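You operate a simulated robot arm through the tools that you are given. There is no shell and no other tool. Be economical: measure what you need, move in short steps, check, and stop when the job is done.

The job below is to be done with a simulated robot arm. You get a single attempt, and the scene is never put back.

## Task
Check the disc with the green top under side light: clear to stock, bloom to hold.
Fine: switch the viewer off afterwards; the other discs stay. Where these are worked on the way, their far stop is far enough and under half their travel is too little: blue switch marked viewer.

The check looks at the end state, three seconds after you hand in, the way a careful person would. Anything else that was tipped, shoved, dropped, spilled or broken makes it a failure.

## Robot
A 6-joint arm with a two-finger parallel gripper, fixed in place. Base frame: the origin is at the foot of the arm, x ahead of it, y to its left, z up; the work surface is at about z = 0.86. Lengths are in m, angles in rad, forces in N, time in s.
With the tool pointing down near the work surface it reaches from about 0.24 to 0.64 m from the base axis. Its first joint turns from -1.152 to 1.152 rad. Payload 2.7 kg.
Tool frame: the origin (TCP) lies between the finger pads and is the grasp point; the fingertips stand 0.023 m ahead of it; z points along the fingers, y is the line along which they close. The gripper opens to 0.094 m. The fingers are 0.038 m wide and 0.01 m thick; the gripper's body (0.054 by 0.096 m) begins 0.039 m behind the TCP.
Orientation is that of the tool frame in the base frame, as a unit quaternion [x, y, z, w]. With the fingers straight down and closing along the base's y, the tool's x points along the base's -x, its y along +y and its z along -z.

## Interface
- The arm moves only by the tool move_arm. Its argument "moves" is a list of rows, each a list of 3 entries, a list of its own where there are three numbers: the turn, a rotation vector about the base's x, y, z in rad, then the shift along the base's x, y, z in m, then the closure, from 0 (fully open) to 1 (shut). In form: [[[rx, ry, rz], [dx, dy, dz], hand], ...]. A call has 1 to 8 rows; each row is the pose to reach, as a shift and turn from the pose commanded when the call began. Rows are played at 5 a second. More than 0.05 m and 0.15 rad between two rows, or a gripper value outside its range, and nothing of the call is played. A pose out of reach is approached as far as the arm can. The call stops where the force on the tool passes 40 N (or 10 N more than at its start, if that is more) or the arm is blocked; 0.2 s more then pass. The fingers move at their own pace (about 0.045 m/s each) and stop on an object; they squeeze with about 43 N. The grip force told is the motor's: it shows also when the fingers shut on nothing. Time passes only in rows, and 0.2 s behind the last, so rows that repeat a pose let the fingers close. It gives the time, the measured TCP pose, the force on the tool (base axes), the opening and the grip force at its end, in the units of the frame above (readings bear some noise), with the torque about the TCP (base axes, N m) and any sound that the robot's microphone picked up, and new pictures: "views" is both (left out), scene, wrist or none.
- Cameras (640 x 400 px; columns grow to the right, rows downward): "scene" is fixed at [0.082, -0.4389, 1.4015]; the picture's right is [0.70, -0.71, 0.00], its down [-0.43, -0.42, -0.80] and it looks along [0.57, 0.56, -0.60] (base axes); focal length 340 px, centre (320, 200). "wrist" rides on the gripper at [0.086, 0.016, -0.074] in the tool frame; the picture's right is [-0.18, 0.98, 0.00], its down [-0.58, -0.11, -0.81] and it looks along [-0.79, -0.15, 0.59] (tool axes); focal length 243 px, centre (320, 200). There is no depth. A picture from a camera that has moved, and an enlarged one, comes with that camera's place and axes in the base frame and with its lens.
- enlarge(camera, box): a new picture of the part [left, top, right, bottom] of that camera's present view, enlarged. The clock stands still meanwhile.
- sign_off(): hands the job in; it is judged then, once.

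Work in short steps. Places have to be worked out from the pictures, the camera data and where the tool is seen: move nearer, look again, correct. Check each grasp and each placing, and mend what went wrong. You have 120 turns and 200 pictures in all, those below and enlarged ones among them. Open the gripper and draw the arm clear of the work before you hand the job in, unless the task says otherwise; then end with one line.

The tools are called after "Call:" as a command line: name --argument value ..., lists and objects as JSON in quotes. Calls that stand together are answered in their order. move_arm: Moves the arm, as the interface text tells. Its arguments: {"type":"object","properties":{"moves":{"type":"array"},"views":{"type":"string","enum":["both","scene","wrist","none"]}},"required":["moves"]} The other tools are called the same way: enlarge (camera, box) takes an enlarged picture of a part of a camera's view; sign_off () hands the job in.

At the start:

```text
clock: 0.0
position: [0.3746, -0.089, 1.1412]
tool_rot: [0.0, 1.0, 0.0, 0.001]
wrist_force: [0.7, 0.3, 0.0]
wrist_torque: [-0.02, 0.0, 0.04]
gripper_width: 0.0939
grip_force: 0.1
```

scene: 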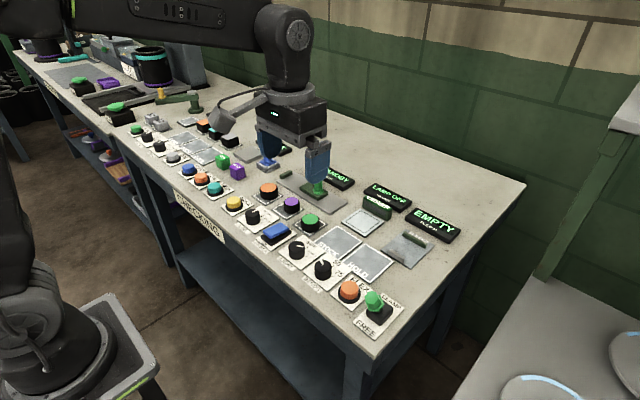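
wrist: 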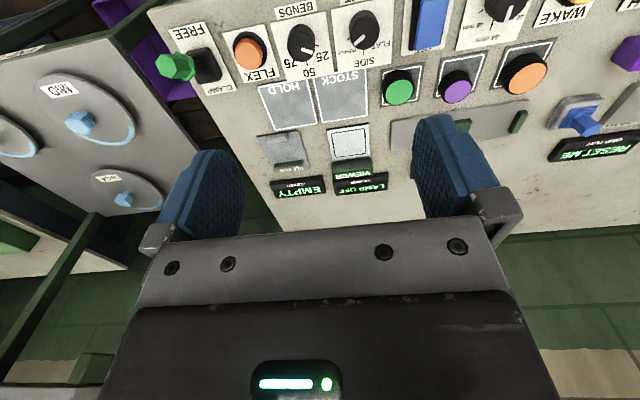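

The bench has controls, discs with coloured tops, a viewer and stock/hold areas. I take enlarged pictures to read the labels.

Call:
enlarge --camera "scene" --box '[220, 160, 480, 340]'

Call:
enlarge --camera "wrist" --box '[140, 0, 400, 200]'

Call:
enlarge --camera "wrist" --box '[380, 0, 640, 180]'

Call:
enlarge --camera "scene" --box '[100, 80, 280, 220]'

```text
2.22 times, centred on (350, 250) of scene
camera zoom: at [0.082, -0.4389, 1.4015], right [0.7, -0.71, 0.0], down [-0.43, -0.42, -0.8], along [0.57, 0.56, -0.6], focal length 755 px, centre (253, 89)
```

zoom: 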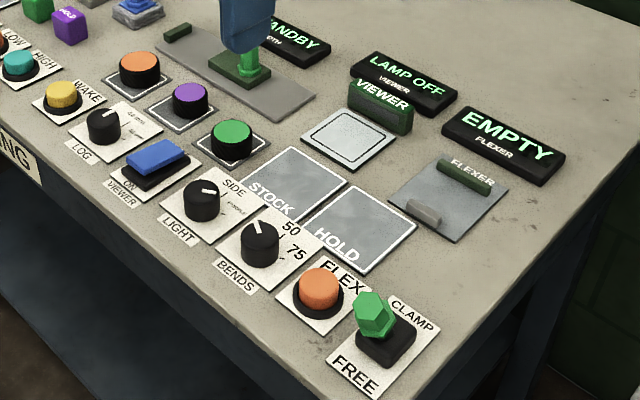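

```text
2.00 times, centred on (270, 100) of wrist
camera zoom: at [0.2903, -0.0732, 1.2153], right [0.18, 0.98, 0.0], down [0.58, -0.11, 0.81], along [0.79, -0.15, -0.59], focal length 485 px, centre (420, 400)
```

zoom: 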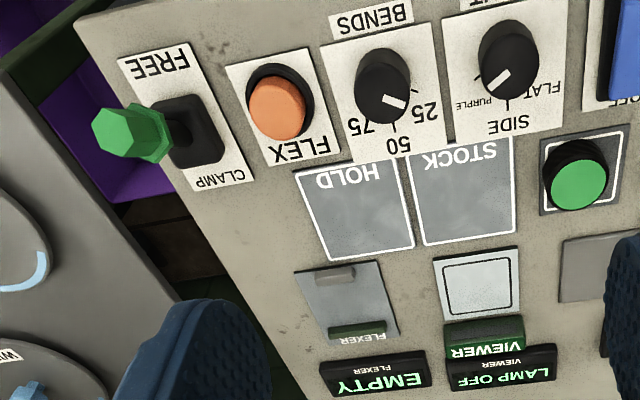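

```text
2.22 times, centred on (510, 90) of wrist
camera zoom: at [0.2903, -0.0732, 1.2153], right [0.18, 0.98, 0.0], down [0.58, -0.11, 0.81], along [0.79, -0.15, -0.59], focal length 539 px, centre (-102, 444)
```

zoom: 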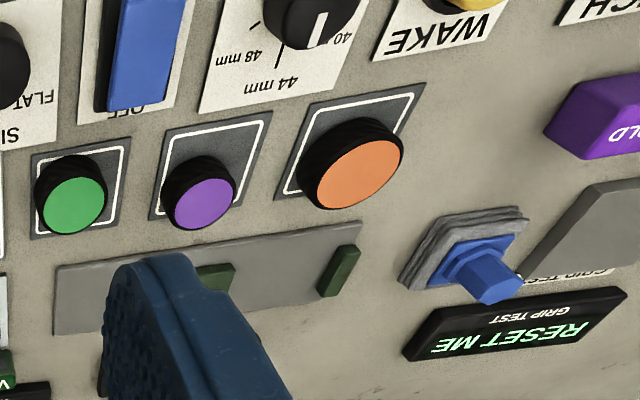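

```text
2.86 times, centred on (190, 150) of scene
camera zoom: at [0.082, -0.4389, 1.4015], right [0.7, -0.71, 0.0], down [-0.43, -0.42, -0.8], along [0.57, 0.56, -0.6], focal length 971 px, centre (691, 343)
```

zoom: 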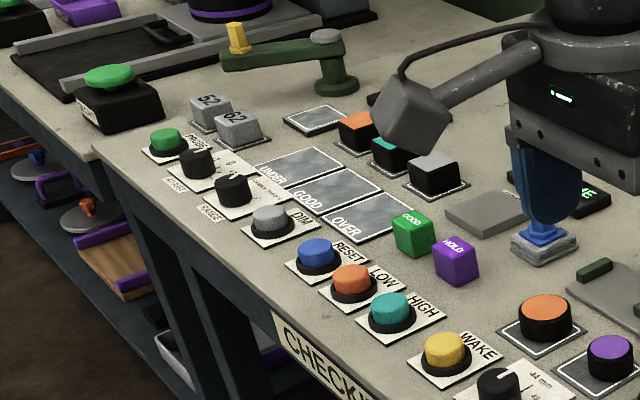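

The green disc sits at about (0.497, 0.0), the LIGHT knob at about (0.413, -0.046), and the blue switch at about (0.420, 0.032). I zoom in to read the knob scale and the switch.

Call:
enlarge --camera "wrist" --box '[320, 0, 470, 80]'

Call:
enlarge --camera "scene" --box '[250, 210, 350, 290]'

```text
4.27 times, centred on (395, 40) of wrist
camera zoom: at [0.2903, -0.0732, 1.2153], right [0.18, 0.98, 0.0], down [0.58, -0.11, 0.81], along [0.79, -0.15, -0.59], focal length 1035 px, centre (0, 883)
```

zoom: 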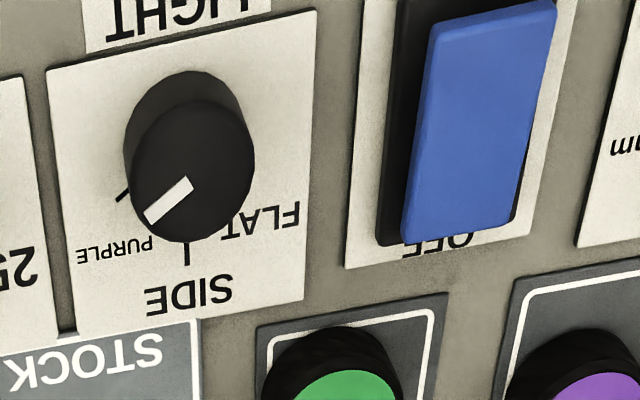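

```text
5.00 times, centred on (300, 250) of scene
camera zoom: at [0.082, -0.4389, 1.4015], right [0.7, -0.71, 0.0], down [-0.43, -0.42, -0.8], along [0.57, 0.56, -0.6], focal length 1700 px, centre (420, -50)
```

zoom: 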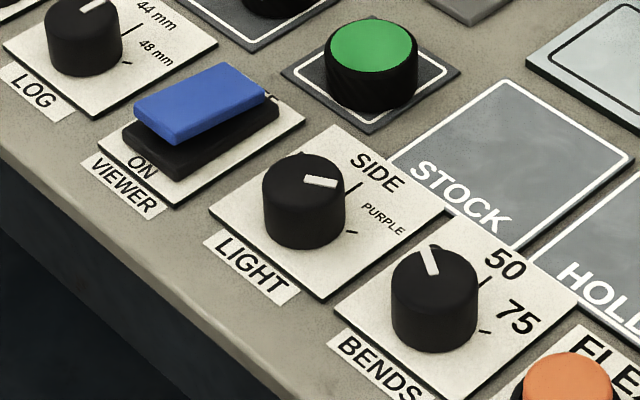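

The LIGHT knob points to PURPLE, and SIDE is about 60° counter-clockwise from there. I move above the knob, pre-turned by -30°, and look again before going down.

Call:
move_arm --moves '[[[0, 0, -0.13], [0.01, 0.012, -0.04], 0.2], [[0, 0, -0.26], [0.02, 0.024, -0.08], 0.3], [[0, 0, -0.39], [0.03, 0.036, -0.12], 0.3], [[0, 0, -0.52], [0.039, 0.045, -0.16], 0.3], [[0, 0, -0.52], [0.039, 0.045, -0.19], 0.3], [[0, 0, -0.52], [0.039, 0.045, -0.19], 0.3]]'

```text
clock: 1.4
position: [0.4149, -0.044, 0.9504]
tool_rot: [0.257, 0.966, 0.0, 0.0]
wrist_force: [0.4, -0.5, -0.3]
wrist_torque: [0.02, -0.02, -0.01]
gripper_width: 0.0657
grip_force: 0.0
camera wrist: at [0.3496, 0.0122, 1.0245], right [0.65, 0.76, 0.0], down [0.45, -0.38, 0.81], along [0.61, -0.52, -0.59], focal length 243 px, centre (320, 200)
```

scene: 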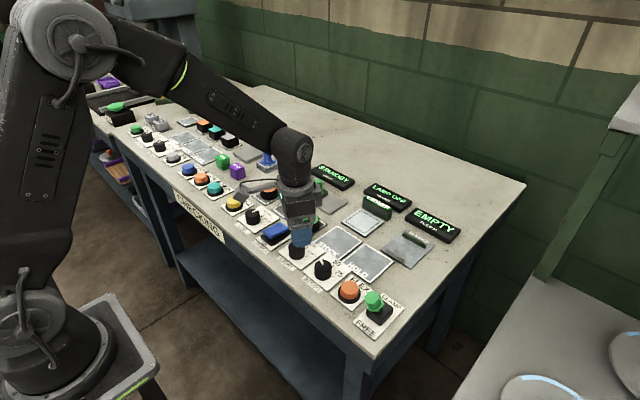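
wrist: 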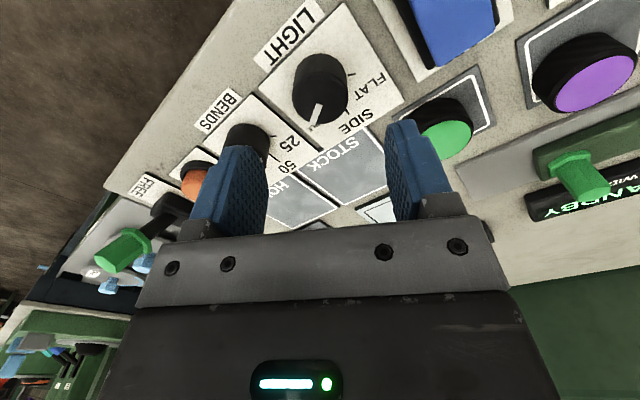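

From the wrist view the knob centre is at about (0.412, -0.041). I go straight down around it, to fingertips at about z=0.870, and then close.

Call:
move_arm --moves '[[[0, 0, 0], [-0.003, 0.003, -0.025], 0.3], [[0, 0, 0], [-0.003, 0.003, -0.045], 0.3], [[0, 0, 0], [-0.003, 0.003, -0.057], 0.3], [[0, 0, 0], [-0.003, 0.003, -0.057], 0.6], [[0, 0, 0], [-0.003, 0.003, -0.057], 0.8], [[0, 0, 0], [-0.003, 0.003, -0.057], 0.8]]'

```text
clock: 2.8
position: [0.4117, -0.0417, 0.8946]
tool_rot: [0.257, 0.966, 0.0, 0.0]
wrist_force: [-1.0, -2.0, -3.7]
wrist_torque: [0.08, -0.4, 0.04]
gripper_width: 0.0351
grip_force: 44.6
camera wrist: at [0.3463, 0.0151, 0.9683], right [0.65, 0.76, 0.0], down [0.45, -0.38, 0.81], along [0.61, -0.52, -0.59], focal length 243 px, centre (320, 200)
```

scene: 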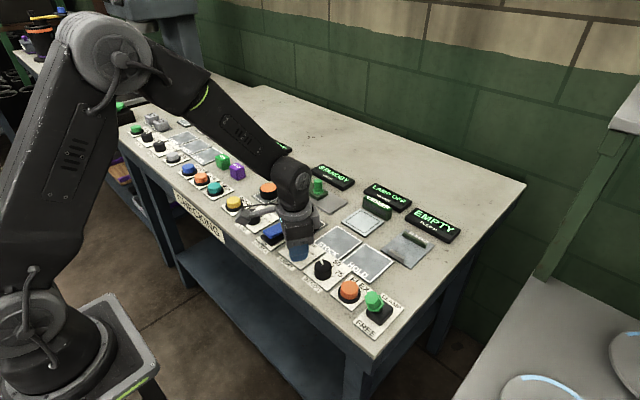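
wrist: 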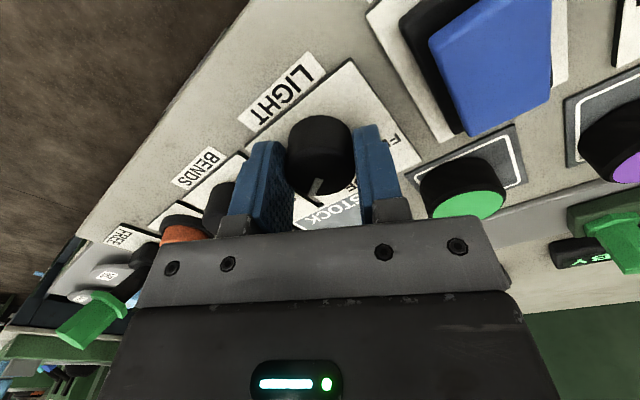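

The knob is gripped at 0.035 m. I turn it +60° about z.

Call:
move_arm --moves '[[[0, 0, 0.14], [0, 0, 0], 0.8], [[0, 0, 0.28], [0, 0, 0], 0.8], [[0, 0, 0.42], [0, 0, 0], 0.8], [[0, 0, 0.56], [0, 0, 0], 0.8], [[0, 0, 0.7], [0, 0, 0], 0.8], [[0, 0, 0.84], [0, 0, 0], 0.8], [[0, 0, 0.96], [0, 0, 0], 0.8], [[0, 0, 1.05], [0, 0, 0], 0.8]]' --views "wrist"

```text
clock: 4.6
position: [0.4116, -0.042, 0.8945]
tool_rot: [-0.263, 0.965, 0.0, 0.001]
wrist_force: [8.5, -8.4, -9.9]
wrist_torque: [-0.12, 0.94, -0.03]
gripper_width: 0.0346
grip_force: 44.9
camera wrist: at [0.3306, -0.0723, 0.9683], right [-0.34, 0.94, 0.0], down [0.56, 0.2, 0.81], along [0.76, 0.28, -0.59], focal length 243 px, centre (320, 200)
```

wrist: 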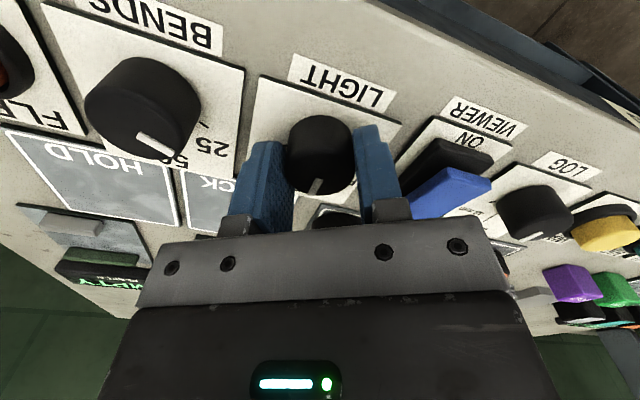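

The knob turned along with the fingers. I open and lift straight up to check where the pointer is.

Call:
move_arm --moves '[[[0, 0, 0], [0, 0, 0], 0.4], [[0, 0, 0], [0, 0, 0], 0.3], [[0, 0, 0], [0, 0, 0.04], 0.3], [[0, 0, 0], [0, 0, 0.08], 0.3], [[0, 0, -0.14], [-0.02, 0, 0.11], 0.3], [[0, 0, -0.28], [-0.05, 0, 0.12], 0.3], [[0, 0, -0.42], [-0.08, 0, 0.12], 0.5], [[0, 0, -0.53], [-0.1, 0, 0.12], 0.7]]'

Call:
enlarge --camera "scene" --box '[250, 210, 350, 290]'

```text
clock: 6.4
position: [0.3114, -0.0419, 1.0166]
tool_rot: [0.001, 1.0, 0.0, 0.0]
wrist_force: [0.4, 0.2, -0.3]
wrist_torque: [-0.02, -0.02, 0.01]
gripper_width: 0.028
grip_force: 0.1
camera wrist: at [0.2266, -0.0254, 1.0887], right [0.18, 0.98, 0.0], down [0.58, -0.11, 0.81], along [0.79, -0.15, -0.59], focal length 243 px, centre (320, 200)
```

scene: 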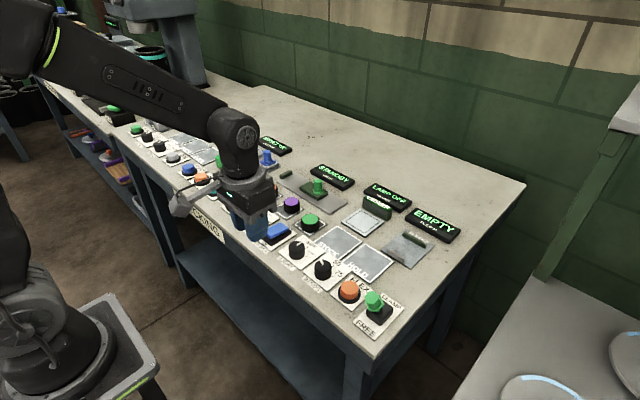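
wrist: 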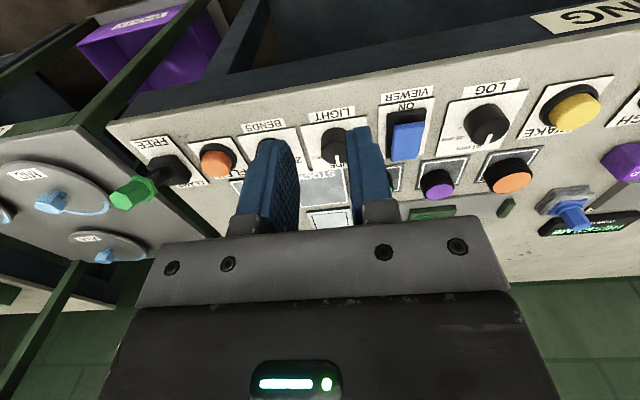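

```text
5.00 times, centred on (300, 250) of scene
camera zoom: at [0.082, -0.4389, 1.4015], right [0.7, -0.71, 0.0], down [-0.43, -0.42, -0.8], along [0.57, 0.56, -0.6], focal length 1700 px, centre (420, -50)
```

zoom: 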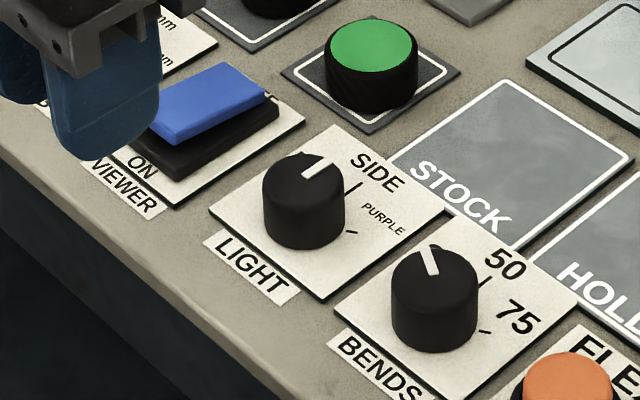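

The pointer is now at SIDE. Next I press the raised ON end of the viewer rocker with closed fingers at about (0.388, 0.031).

Call:
move_arm --moves '[[[0, 0, 0], [0.03, 0.03, 0], 1], [[0, 0, 0], [0.06, 0.06, -0.02], 1], [[0, 0, 0], [0.077, 0.073, -0.05], 1], [[0, 0, 0], [0.077, 0.073, -0.078], 1]]'

Call:
enlarge --camera "scene" --box '[220, 180, 340, 276]'

```text
clock: 7.4
position: [0.3891, 0.0295, 0.936]
tool_rot: [-0.001, 1.0, -0.001, 0.001]
wrist_force: [-0.3, -0.3, 0.1]
wrist_torque: [0.01, 0.0, 0.01]
gripper_width: 0.0001
grip_force: 42.4
camera wrist: at [0.3038, 0.0465, 1.0097], right [0.18, 0.98, 0.0], down [0.58, -0.11, 0.81], along [0.79, -0.15, -0.59], focal length 243 px, centre (320, 200)
```

scene: 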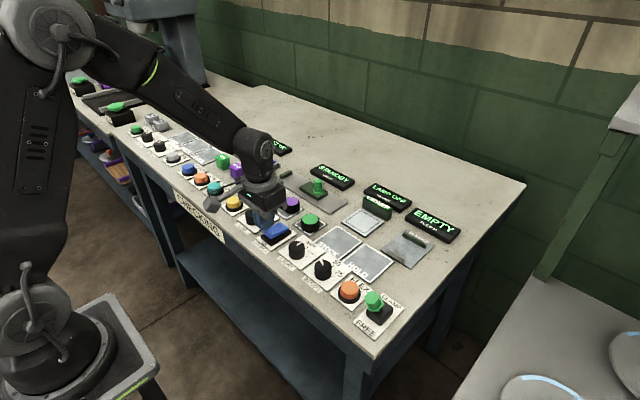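
wrist: 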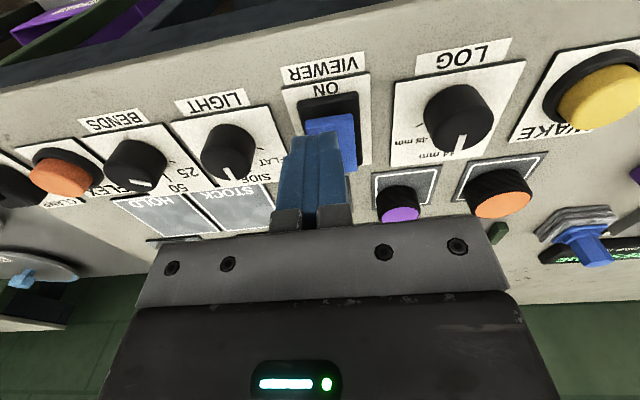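

```text
4.17 times, centred on (280, 228) of scene
camera zoom: at [0.082, -0.4388, 1.4015], right [0.7, -0.71, 0.0], down [-0.43, -0.42, -0.8], along [0.57, 0.56, -0.6], focal length 1416 px, centre (487, 83)
```

zoom: 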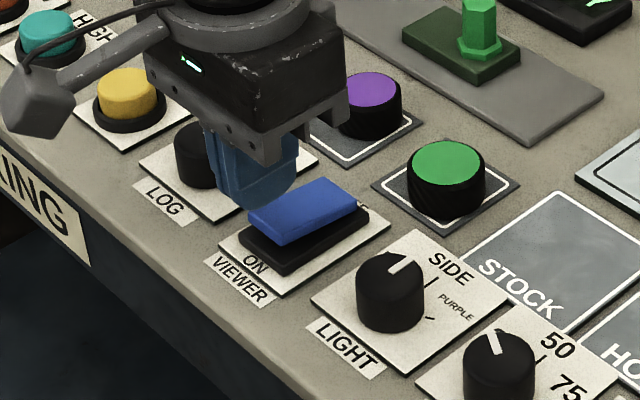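

The fingers hang just above the ON end, and the rocker appears about 4 mm further along +y. I correct for that and press down until it stops.

Call:
move_arm --moves '[[[0, 0, 0], [0.002, 0.004, -0.012], 1], [[0, 0, 0], [0.002, 0.004, -0.02], 1], [[0, 0, 0], [0.002, 0.004, -0.026], 1], [[0, 0, 0], [0.002, 0.004, -0.032], 1], [[0, 0, 0], [0.002, 0.004, -0.036], 1]]'

Call:
enlarge --camera "scene" --box '[220, 180, 340, 276]'

```text
clock: 8.5
position: [0.3905, 0.0359, 0.907]
tool_rot: [-0.001, 1.0, 0.001, 0.002]
wrist_force: [-3.4, 0.5, 6.5]
wrist_torque: [0.01, -0.01, -0.02]
gripper_width: 0.0
grip_force: 42.5
stopped in row 5: the force on the tool passed its limit at 50 N (the readings are from after the stop); the commanded pose is now the measured one
camera wrist: at [0.3054, 0.0512, 0.9798], right [0.18, 0.98, 0.0], down [0.58, -0.11, 0.81], along [0.8, -0.15, -0.59], focal length 243 px, centre (320, 200)
```

scene: 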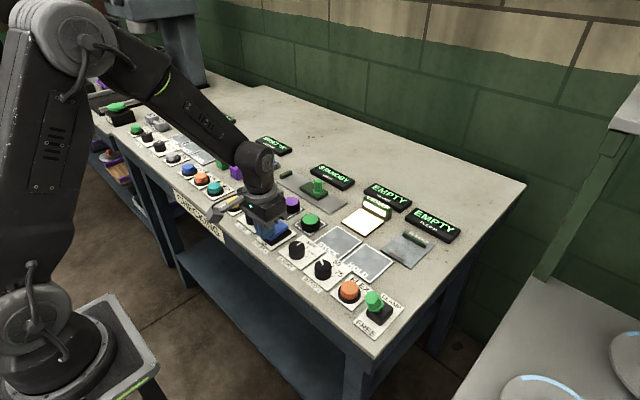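
wrist: 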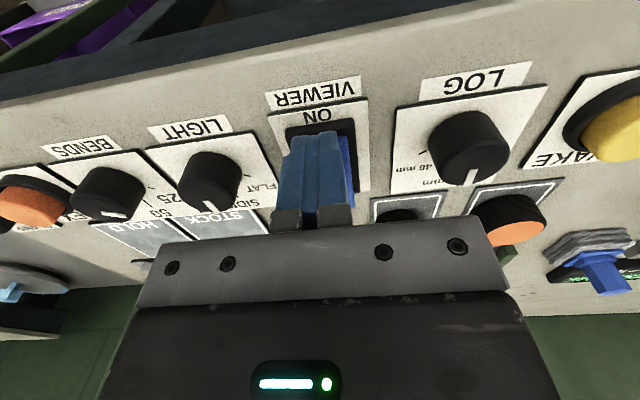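

```text
4.17 times, centred on (280, 228) of scene
camera zoom: at [0.0818, -0.4389, 1.4015], right [0.7, -0.71, 0.0], down [-0.43, -0.42, -0.8], along [0.57, 0.56, -0.6], focal length 1416 px, centre (487, 83)
```

zoom: 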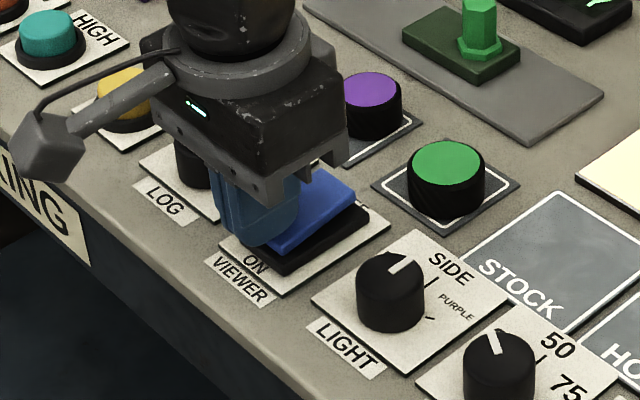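

The viewer display now reads EMPTY and its lamp is lit. I lift off and go over the green disc with the fingers partly open.

Call:
move_arm --moves '[[[0, 0, 0], [0, 0, 0.04], 1], [[0, 0, 0], [0.02, -0.01, 0.075], 0.8], [[0, 0, 0], [0.06, -0.022, 0.085], 0.5], [[0, 0, 0], [0.09, -0.032, 0.08], 0.33], [[0, 0, 0], [0.1065, -0.036, 0.065], 0.33], [[0, 0, 0], [0.1065, -0.036, 0.065], 0.33]]'

Call:
enlarge --camera "scene" --box '[250, 170, 370, 266]'

```text
clock: 9.9
position: [0.4988, -0.0019, 0.9695]
tool_rot: [0.0, 1.0, 0.0, 0.001]
wrist_force: [-0.5, 0.8, -0.2]
wrist_torque: [0.01, 0.01, -0.03]
gripper_width: 0.0629
grip_force: 0.1
camera wrist: at [0.4137, 0.0142, 1.0428], right [0.18, 0.98, 0.0], down [0.58, -0.11, 0.81], along [0.8, -0.15, -0.59], focal length 243 px, centre (320, 200)
```

scene: 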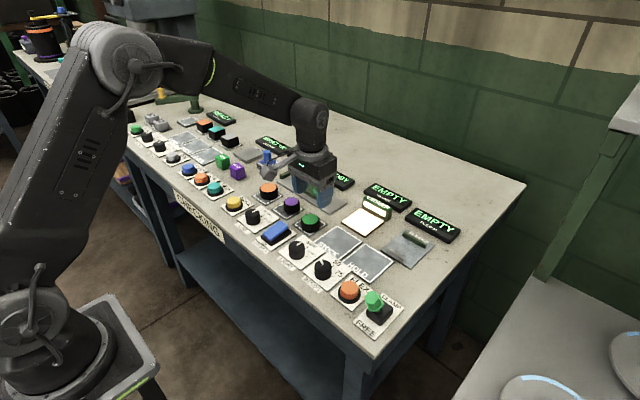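
wrist: 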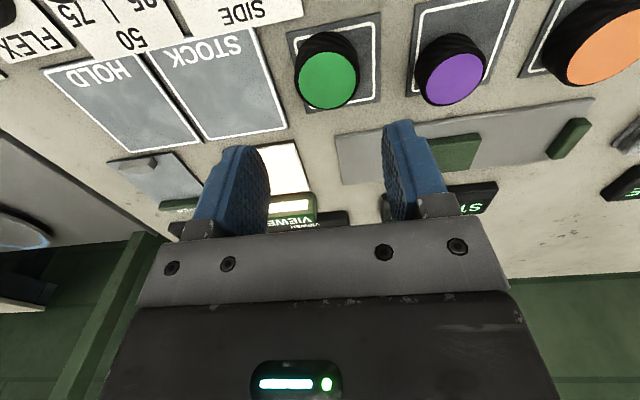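

```text
4.17 times, centred on (310, 218) of scene
camera zoom: at [0.082, -0.4389, 1.4015], right [0.7, -0.71, 0.0], down [-0.43, -0.42, -0.8], along [0.57, 0.56, -0.6], focal length 1416 px, centre (362, 125)
```

zoom: 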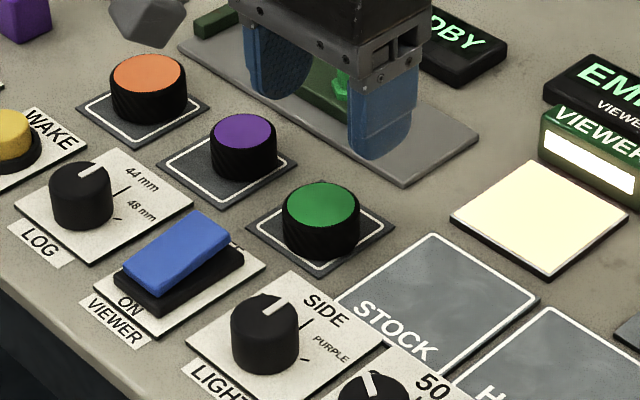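

The disc centre is at about (0.495, 0.003), well between the fingers. I go down to TCP z of about 0.889 and close gently.

Call:
move_arm --moves '[[[0, 0, 0], [-0.002, 0.003, -0.035], 0.33], [[0, 0, 0], [-0.002, 0.003, -0.065], 0.33], [[0, 0, 0], [-0.002, 0.003, -0.08], 0.33], [[0, 0, 0], [-0.002, 0.003, -0.08], 0.6], [[0, 0, 0], [-0.002, 0.003, -0.08], 0.8], [[0, 0, 0], [-0.002, 0.003, -0.08], 0.8]]'

```text
clock: 11.3
position: [0.4968, 0.0039, 0.8891]
tool_rot: [-0.001, 1.0, 0.0, 0.002]
wrist_force: [-0.2, 1.1, -0.3]
wrist_torque: [-0.01, 0.02, -0.03]
gripper_width: 0.0428
grip_force: 42.6
camera wrist: at [0.4114, 0.0187, 0.9634], right [0.18, 0.98, 0.0], down [0.58, -0.11, 0.81], along [0.8, -0.15, -0.59], focal length 243 px, centre (320, 200)
```

scene: 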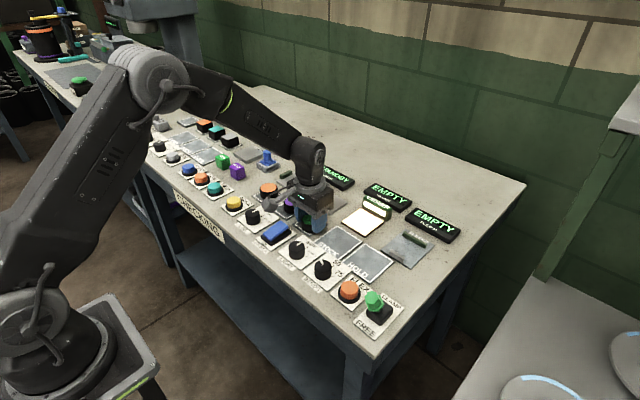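
wrist: 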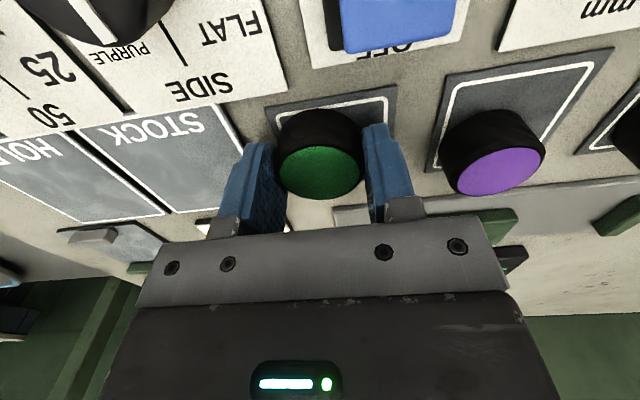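

The disc is held at 0.043 m. I lift it and carry it over the viewer pad at about (0.600, -0.073).

Call:
move_arm --moves '[[[0, 0, 0], [0, 0, 0.035], 0.8], [[0, 0, 0], [0, 0, 0.065], 0.8], [[0, 0, 0], [0.035, -0.025, 0.07], 0.8], [[0, 0, 0], [0.07, -0.05, 0.07], 0.8], [[0, 0, 0], [0.103, -0.076, 0.06], 0.8], [[0, 0, 0], [0.103, -0.076, 0.04], 0.8]]'

Call:
enlarge --camera "scene" --box '[310, 150, 430, 246]'

```text
clock: 12.7
position: [0.5974, -0.0732, 0.9305]
tool_rot: [-0.001, 1.0, 0.0, 0.002]
wrist_force: [0.0, -0.1, -1.0]
wrist_torque: [0.01, 0.0, 0.0]
gripper_width: 0.0427
grip_force: 43.1
camera wrist: at [0.5123, -0.0577, 1.0044], right [0.18, 0.98, 0.0], down [0.58, -0.11, 0.81], along [0.79, -0.15, -0.59], focal length 243 px, centre (320, 200)
```

scene: 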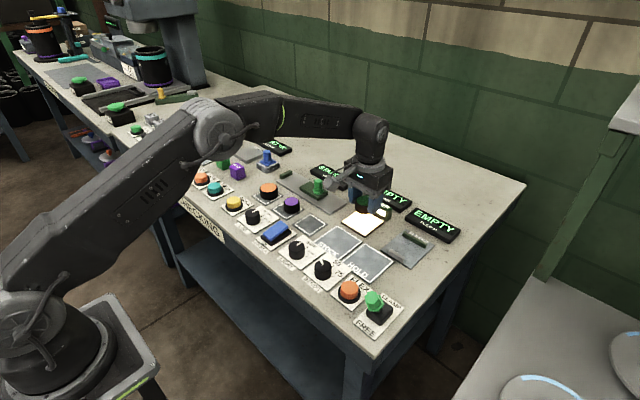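
wrist: 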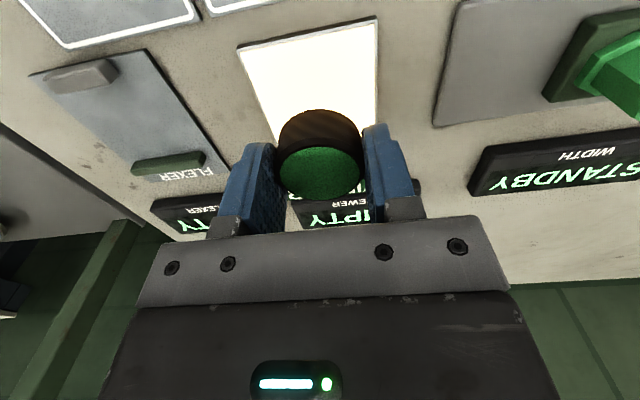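

```text
4.17 times, centred on (370, 198) of scene
camera zoom: at [0.082, -0.4389, 1.4015], right [0.7, -0.71, 0.0], down [-0.43, -0.42, -0.8], along [0.57, 0.56, -0.6], focal length 1416 px, centre (112, 208)
```

zoom: 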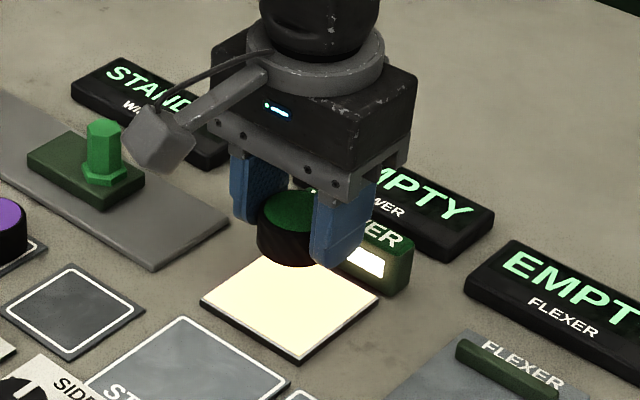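

The pad centre works out at about (0.595, -0.074), so the disc is well placed. I lower it until light contact.

Call:
move_arm --moves '[[[0, 0, 0], [-0.003, -0.001, -0.015], 0.8], [[0, 0, 0], [-0.003, -0.001, -0.026], 0.8], [[0, 0, 0], [-0.003, -0.001, -0.031], 0.8], [[0, 0, 0], [-0.003, -0.001, -0.034], 0.8]]'

Call:
enlarge --camera "scene" --box '[310, 150, 430, 246]'

```text
clock: 13.7
position: [0.5959, -0.0757, 0.8969]
tool_rot: [-0.001, 1.0, 0.0, 0.002]
wrist_force: [0.2, 0.0, -0.3]
wrist_torque: [-0.03, -0.01, 0.02]
gripper_width: 0.0427
grip_force: 42.9
camera wrist: at [0.5106, -0.0591, 0.9705], right [0.18, 0.98, 0.0], down [0.58, -0.11, 0.81], along [0.8, -0.15, -0.59], focal length 243 px, centre (320, 200)
```

scene: 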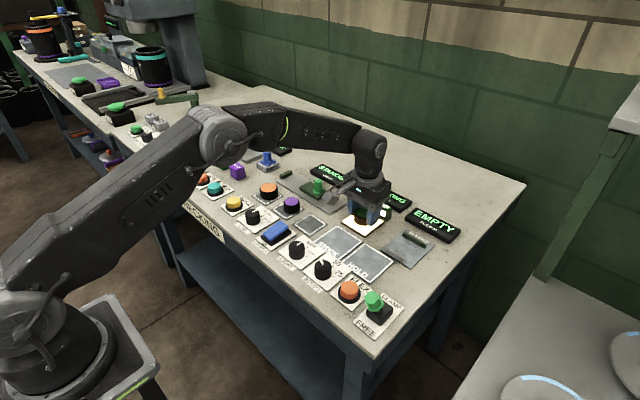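
wrist: 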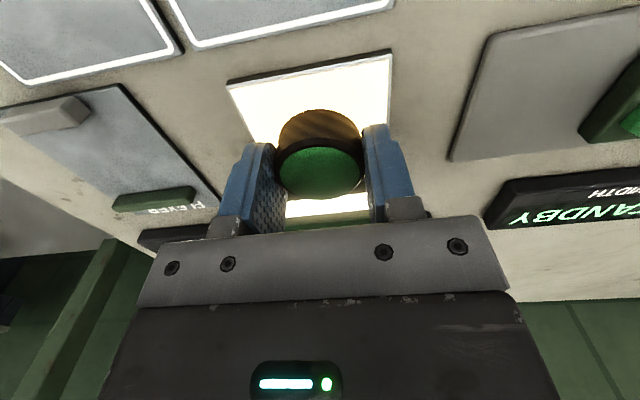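

```text
4.17 times, centred on (370, 198) of scene
camera zoom: at [0.082, -0.4389, 1.4015], right [0.7, -0.71, 0.0], down [-0.43, -0.42, -0.8], along [0.57, 0.56, -0.6], focal length 1416 px, centre (112, 208)
```

zoom: 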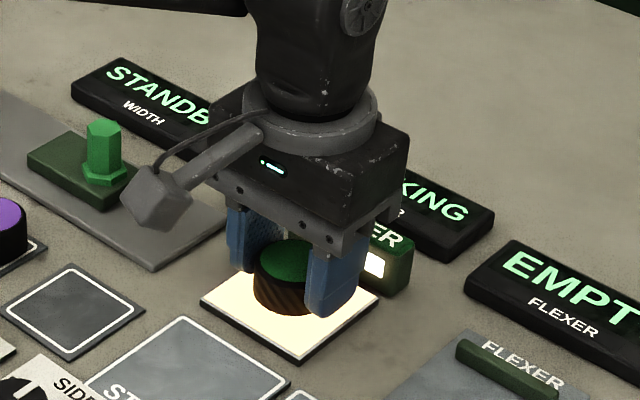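

The display shows something ending in "KING", so it is already reading, though there is no contact force yet. I lower in millimetre steps to touch down.

Call:
move_arm --moves '[[[0, 0, 0], [0, 0, -0.0015], 0.8], [[0, 0, 0], [0, 0, -0.003], 0.8], [[0, 0, 0], [0, 0, -0.0045], 0.8]]' --views "scene"

```text
clock: 14.5
position: [0.5964, -0.0745, 0.8943]
tool_rot: [-0.002, 1.0, -0.001, 0.003]
wrist_force: [-8.9, -0.3, 13.0]
wrist_torque: [0.06, 0.23, 0.02]
gripper_width: 0.0429
grip_force: 43.0
```

scene: 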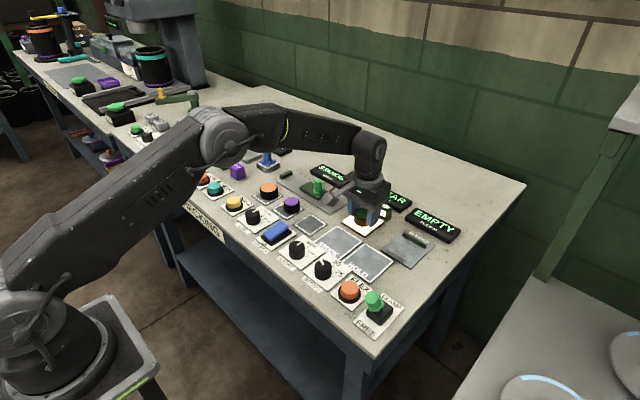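

Contact is felt and the display ends in "AR". I release and rise to read it in full, and to see which light it names.

Call:
move_arm --moves '[[[0, 0, 0], [0, 0, 0.003], 0.6], [[0, 0, 0], [0, 0, 0.003], 0.35], [[0, 0, 0], [0, 0, 0.003], 0.33], [[0, 0, 0], [0, 0, 0.04], 0.33], [[0, 0, 0], [-0.02, 0, 0.08], 0.33], [[0, 0, 0], [-0.06, 0.01, 0.1], 0.33], [[0, 0, 0], [-0.1, 0.02, 0.11], 0.33], [[0, 0, 0], [-0.1, 0.02, 0.11], 0.33]]'

Call:
enlarge --camera "scene" --box '[310, 150, 430, 246]'

```text
clock: 16.3
position: [0.4941, -0.0542, 1.0032]
tool_rot: [-0.001, 1.0, 0.0, 0.003]
wrist_force: [-0.6, -0.3, -0.4]
wrist_torque: [0.01, 0.0, 0.02]
gripper_width: 0.063
grip_force: 0.0
camera wrist: at [0.4088, -0.0382, 1.0756], right [0.18, 0.98, 0.0], down [0.58, -0.11, 0.81], along [0.8, -0.15, -0.59], focal length 243 px, centre (320, 200)
```

scene: 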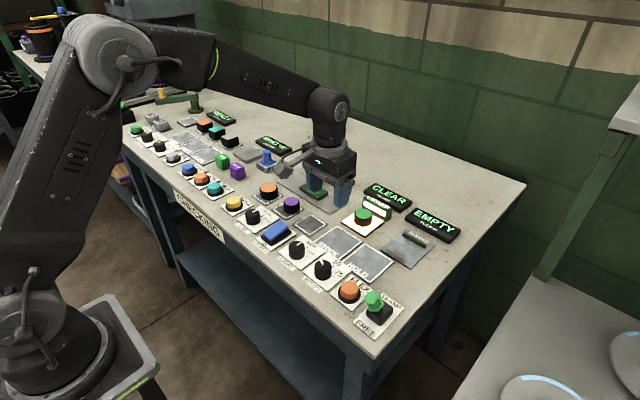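
wrist: 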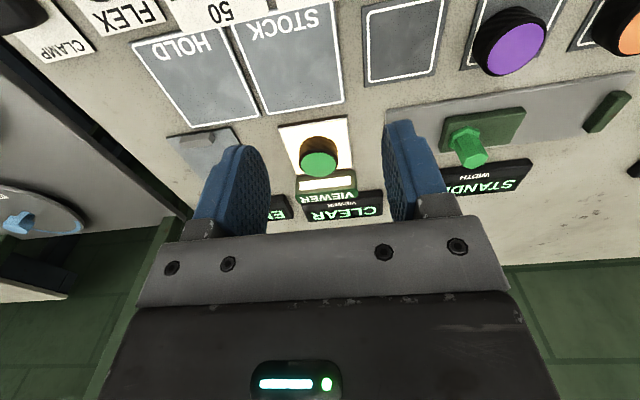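

```text
4.17 times, centred on (370, 198) of scene
camera zoom: at [0.0819, -0.4388, 1.4015], right [0.7, -0.71, 0.0], down [-0.43, -0.42, -0.8], along [0.57, 0.56, -0.6], focal length 1416 px, centre (112, 208)
```

zoom: 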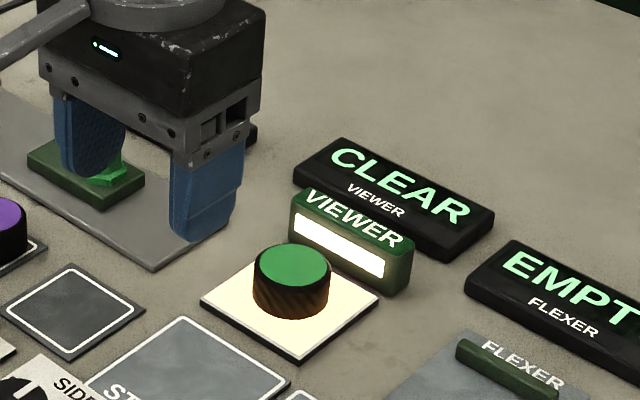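

CLEAR under side light, so the disc goes to STOCK. I retrace the path to the disc and grip it.

Call:
move_arm --moves '[[[0, 0, 0], [0.04, -0.01, -0.01], 0.33], [[0, 0, 0], [0.08, -0.02, -0.03], 0.33], [[0, 0, 0], [0.1, -0.02, -0.06], 0.33], [[0, 0, 0], [0.1, -0.02, -0.09], 0.33], [[0, 0, 0], [0.1, -0.02, -0.107], 0.33], [[0, 0, 0], [0.1, -0.02, -0.107], 0.6], [[0, 0, 0], [0.1, -0.02, -0.107], 0.8], [[0, 0, 0], [0.1, -0.02, -0.107], 0.8]]' --views "wrist"

```text
clock: 18.1
position: [0.5948, -0.0736, 0.8957]
tool_rot: [-0.001, 1.0, 0.0, 0.002]
wrist_force: [-0.9, -1.2, -0.3]
wrist_torque: [0.01, 0.01, 0.0]
gripper_width: 0.0426
grip_force: 43.2
camera wrist: at [0.5097, -0.0578, 0.9688], right [0.18, 0.98, 0.0], down [0.58, -0.11, 0.81], along [0.8, -0.15, -0.59], focal length 243 px, centre (320, 200)
```

wrist: 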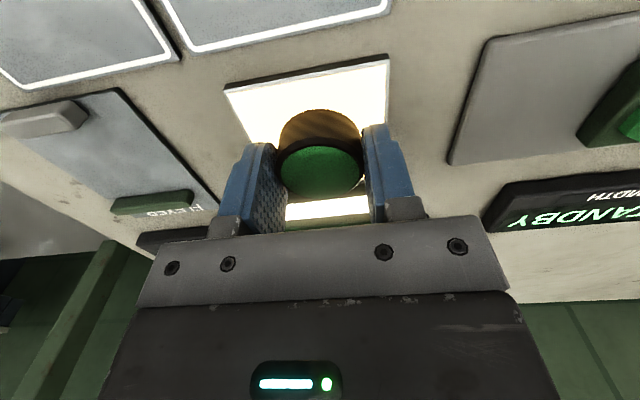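

Gripped again at 0.0426 m. I lift the disc and carry it over STOCK's centre at about (0.502, -0.079).

Call:
move_arm --moves '[[[0, 0, 0], [0, 0, 0.03], 0.8], [[0, 0, 0], [0, 0, 0.06], 0.8], [[0, 0, 0], [-0.035, -0.002, 0.065], 0.8], [[0, 0, 0], [-0.07, -0.004, 0.065], 0.8], [[0, 0, 0], [-0.093, -0.005, 0.05], 0.8], [[0, 0, 0], [-0.093, -0.005, 0.025], 0.8], [[0, 0, 0], [-0.093, -0.005, 0.01], 0.8]]'

Call:
enlarge --camera "scene" --box '[280, 190, 400, 286]'

```text
clock: 19.7
position: [0.5031, -0.0798, 0.9076]
tool_rot: [-0.001, 1.0, 0.0, 0.003]
wrist_force: [-0.2, -0.1, -0.6]
wrist_torque: [0.0, 0.0, 0.04]
gripper_width: 0.0429
grip_force: 42.9
camera wrist: at [0.4173, -0.0639, 0.9806], right [0.18, 0.98, 0.0], down [0.58, -0.11, 0.81], along [0.8, -0.15, -0.59], focal length 243 px, centre (320, 200)
```

scene: 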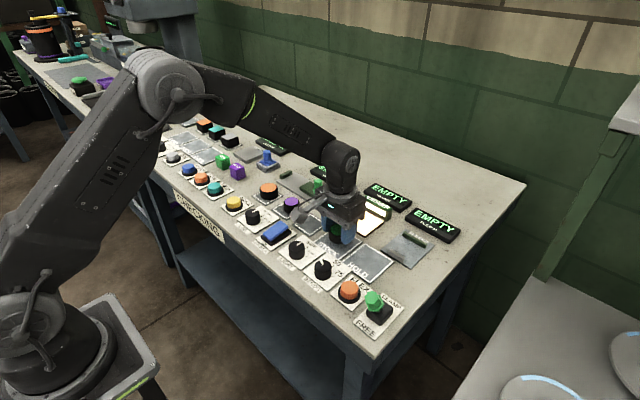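
wrist: 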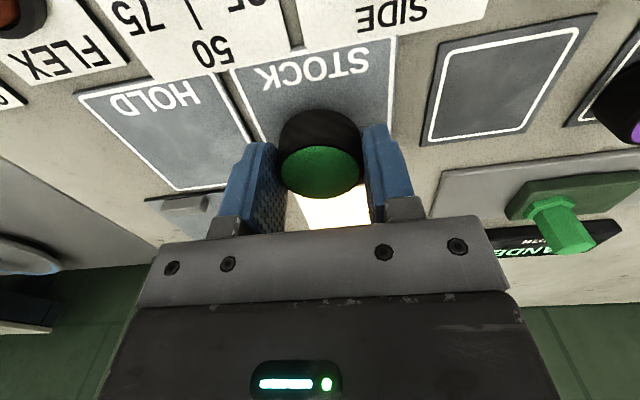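

```text
4.17 times, centred on (340, 238) of scene
camera zoom: at [0.082, -0.4389, 1.4015], right [0.7, -0.71, 0.0], down [-0.43, -0.42, -0.8], along [0.57, 0.56, -0.6], focal length 1416 px, centre (237, 42)
```

zoom: 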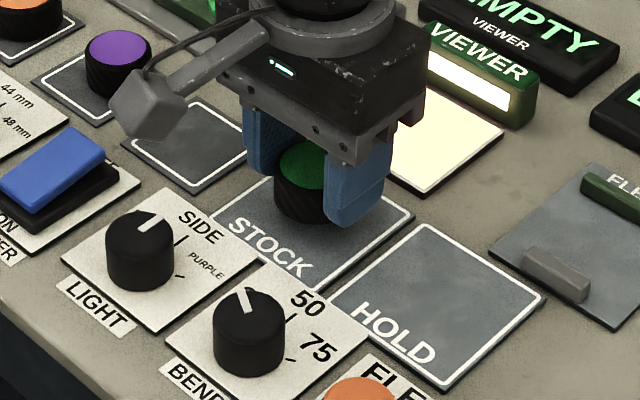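

The disc is over STOCK's middle. I lower it in small steps to touch down.

Call:
move_arm --moves '[[[0, 0, 0], [0, 0, -0.008], 0.8], [[0, 0, 0], [0, 0, -0.014], 0.8], [[0, 0, 0], [0, 0, -0.017], 0.8], [[0, 0, 0], [0, 0, -0.019], 0.8]]' --views "none"

```text
clock: 20.7
position: [0.5028, -0.0801, 0.894]
tool_rot: [-0.001, 1.0, 0.0, 0.003]
wrist_force: [-6.2, 1.1, 7.3]
wrist_torque: [0.04, 0.18, -0.01]
gripper_width: 0.0425
grip_force: 42.9
stopped in row 4: the force on the tool passed its limit at 44 N (the readings are from after the stop); the commanded pose is now the measured one
```

There is firm contact, so the disc is down. I open, rise, and check.

Call:
move_arm --moves '[[[0, 0, 0], [0, 0, 0.002], 0.6], [[0, 0, 0], [0, 0, 0.002], 0.35], [[0, 0, 0], [0, 0, 0.002], 0.33], [[0, 0, 0], [0, 0, 0.04], 0.33], [[0, 0, 0], [0, 0, 0.075], 0.33], [[0, 0, 0], [-0.01, 0.045, 0.085], 0.6], [[0, 0, 0], [-0.03, 0.085, 0.085], 0.9], [[0, 0, 0], [-0.049, 0.114, 0.075], 1]]'

Call:
enlarge --camera "scene" --box '[250, 180, 400, 290]'

```text
clock: 22.5
position: [0.4528, 0.0356, 0.9674]
tool_rot: [0.0, 1.0, 0.0, 0.003]
wrist_force: [-0.6, -0.1, -0.1]
wrist_torque: [-0.02, -0.01, 0.01]
gripper_width: 0.0
grip_force: 5.7
camera wrist: at [0.3663, 0.0513, 1.0403], right [0.18, 0.98, 0.0], down [0.58, -0.11, 0.81], along [0.8, -0.15, -0.59], focal length 243 px, centre (320, 200)
```

scene: 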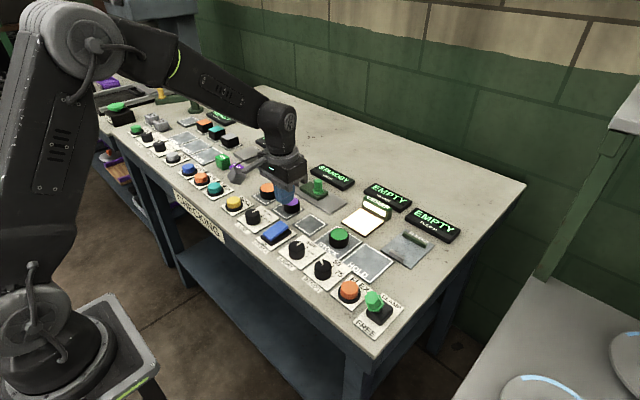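
wrist: 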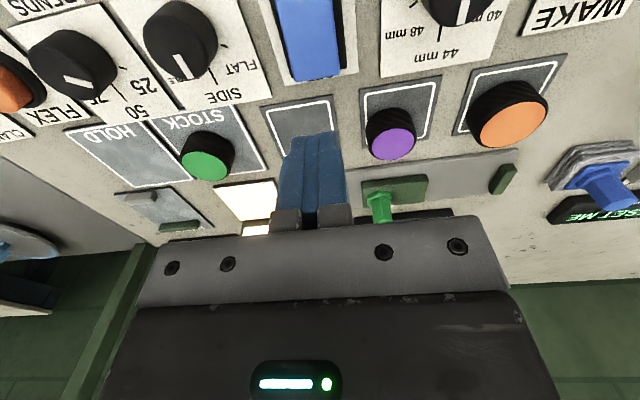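

```text
3.64 times, centred on (325, 235) of scene
camera zoom: at [0.082, -0.4389, 1.4015], right [0.7, -0.71, 0.0], down [-0.43, -0.42, -0.8], along [0.57, 0.56, -0.6], focal length 1236 px, centre (302, 73)
```

zoom: 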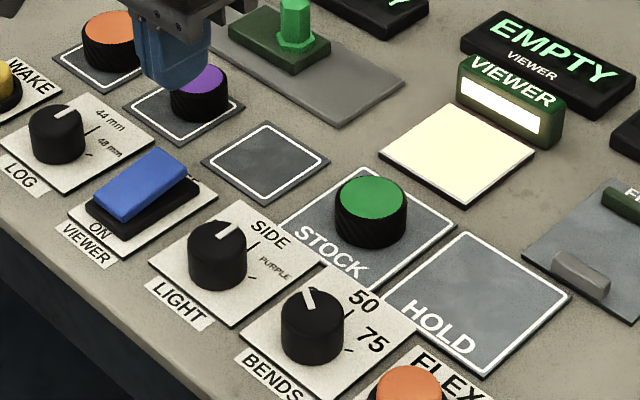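

The disc rests inside STOCK and the viewer is empty. The rocker's OFF end is at x of about 0.441, so I press it at about (0.443, 0.036).

Call:
move_arm --moves '[[[0, 0, 0], [-0.01, 0, -0.025], 1], [[0, 0, 0], [-0.01, 0, -0.042], 1], [[0, 0, 0], [-0.01, 0, -0.05], 1], [[0, 0, 0], [-0.01, 0, -0.055], 1], [[0, 0, 0], [-0.01, 0, -0.06], 1], [[0, 0, 0], [-0.01, 0, -0.064], 1], [[0, 0, 0], [-0.01, 0, -0.067], 1]]' --views "scene"

Call:
enlarge --camera "scene" --box '[220, 160, 420, 290]'

```text
clock: 24.0
position: [0.4469, 0.0341, 0.9066]
tool_rot: [-0.001, 1.0, 0.001, 0.008]
wrist_force: [-0.5, -0.2, 1.2]
wrist_torque: [-0.01, 0.05, 0.02]
gripper_width: 0.0002
grip_force: 42.4
stopped in row 7: the force on the tool passed its limit at 46 N (the readings are from after the stop); the commanded pose is now the measured one
```

scene: 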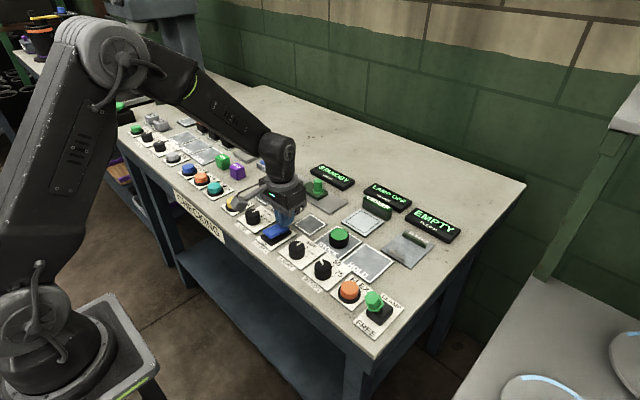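

```text
3.08 times, centred on (320, 225) of scene
camera zoom: at [0.082, -0.4388, 1.4015], right [0.7, -0.71, 0.0], down [-0.43, -0.42, -0.8], along [0.57, 0.56, -0.6], focal length 1046 px, centre (320, 123)
```

zoom: 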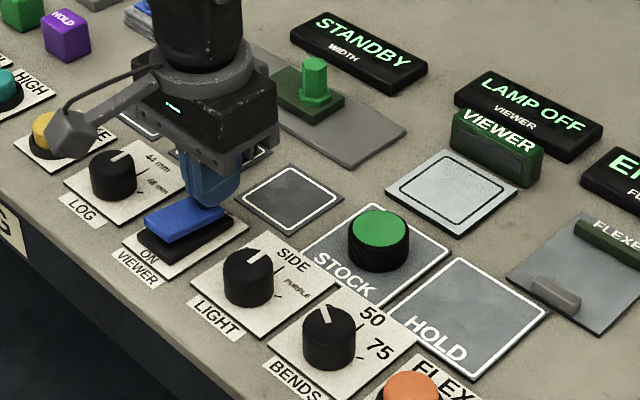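

The display reads LAMP OFF and the rocker reached its stop. I raise the arm clear, open the gripper, and check the whole bench once more.

Call:
move_arm --moves '[[[0, 0, 0], [0, 0, 0.04], 1], [[0, 0, 0], [0, 0, 0.085], 1], [[0, 0, 0], [-0.03, 0, 0.125], 0.6], [[0, 0, 0], [-0.06, 0, 0.16], 0.2], [[0, 0, 0], [-0.09, 0, 0.19], 0], [[0, 0, 0], [-0.09, 0, 0.19], 0], [[0, 0, 0], [-0.09, 0, 0.19], 0]]'

Call:
enlarge --camera "scene" --box '[220, 160, 420, 290]'

```text
clock: 25.6
position: [0.3545, 0.0354, 1.0951]
tool_rot: [-0.002, 1.0, 0.0, 0.007]
wrist_force: [0.2, -0.6, -0.2]
wrist_torque: [-0.01, -0.02, -0.01]
gripper_width: 0.0941
grip_force: 0.0
camera wrist: at [0.2692, 0.0508, 1.1673], right [0.18, 0.98, 0.0], down [0.57, -0.11, 0.81], along [0.8, -0.15, -0.58], focal length 243 px, centre (320, 200)
```

scene: 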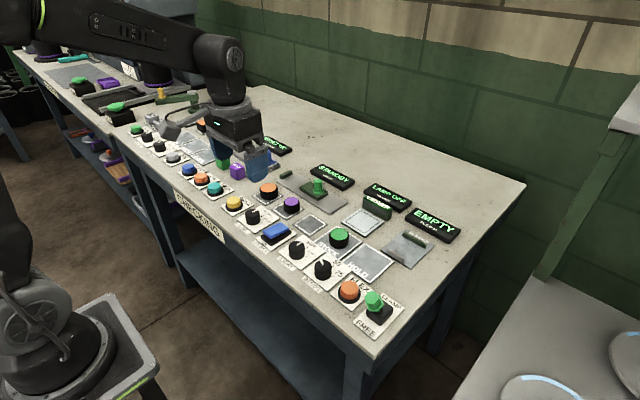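
wrist: 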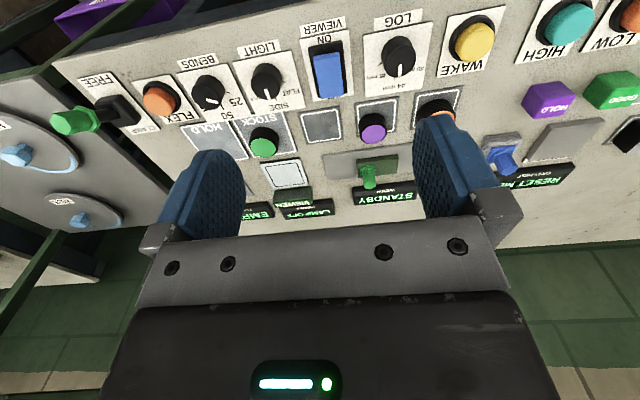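

```text
3.08 times, centred on (320, 225) of scene
camera zoom: at [0.082, -0.4389, 1.4015], right [0.7, -0.71, 0.0], down [-0.43, -0.42, -0.8], along [0.57, 0.56, -0.6], focal length 1046 px, centre (320, 123)
```

zoom: 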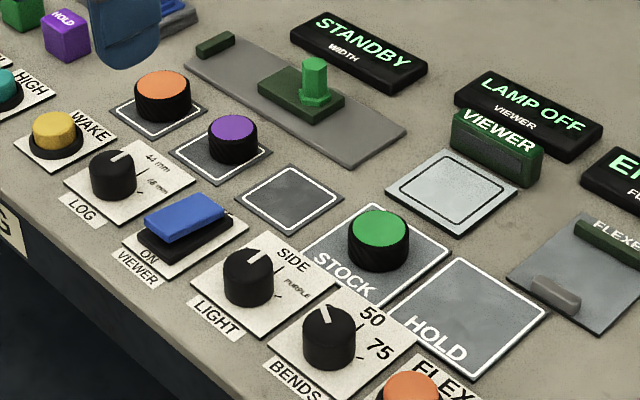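

The green disc is on STOCK, the viewer is off, the other discs have not moved, and the arm is clear with the gripper open. I hand in.

Call:
sign_off

```text
The job is handed in.
```

The green-topped disc read CLEAR under side light, so I placed it on STOCK, switched the viewer off (LAMP OFF), and left the other discs where they were.
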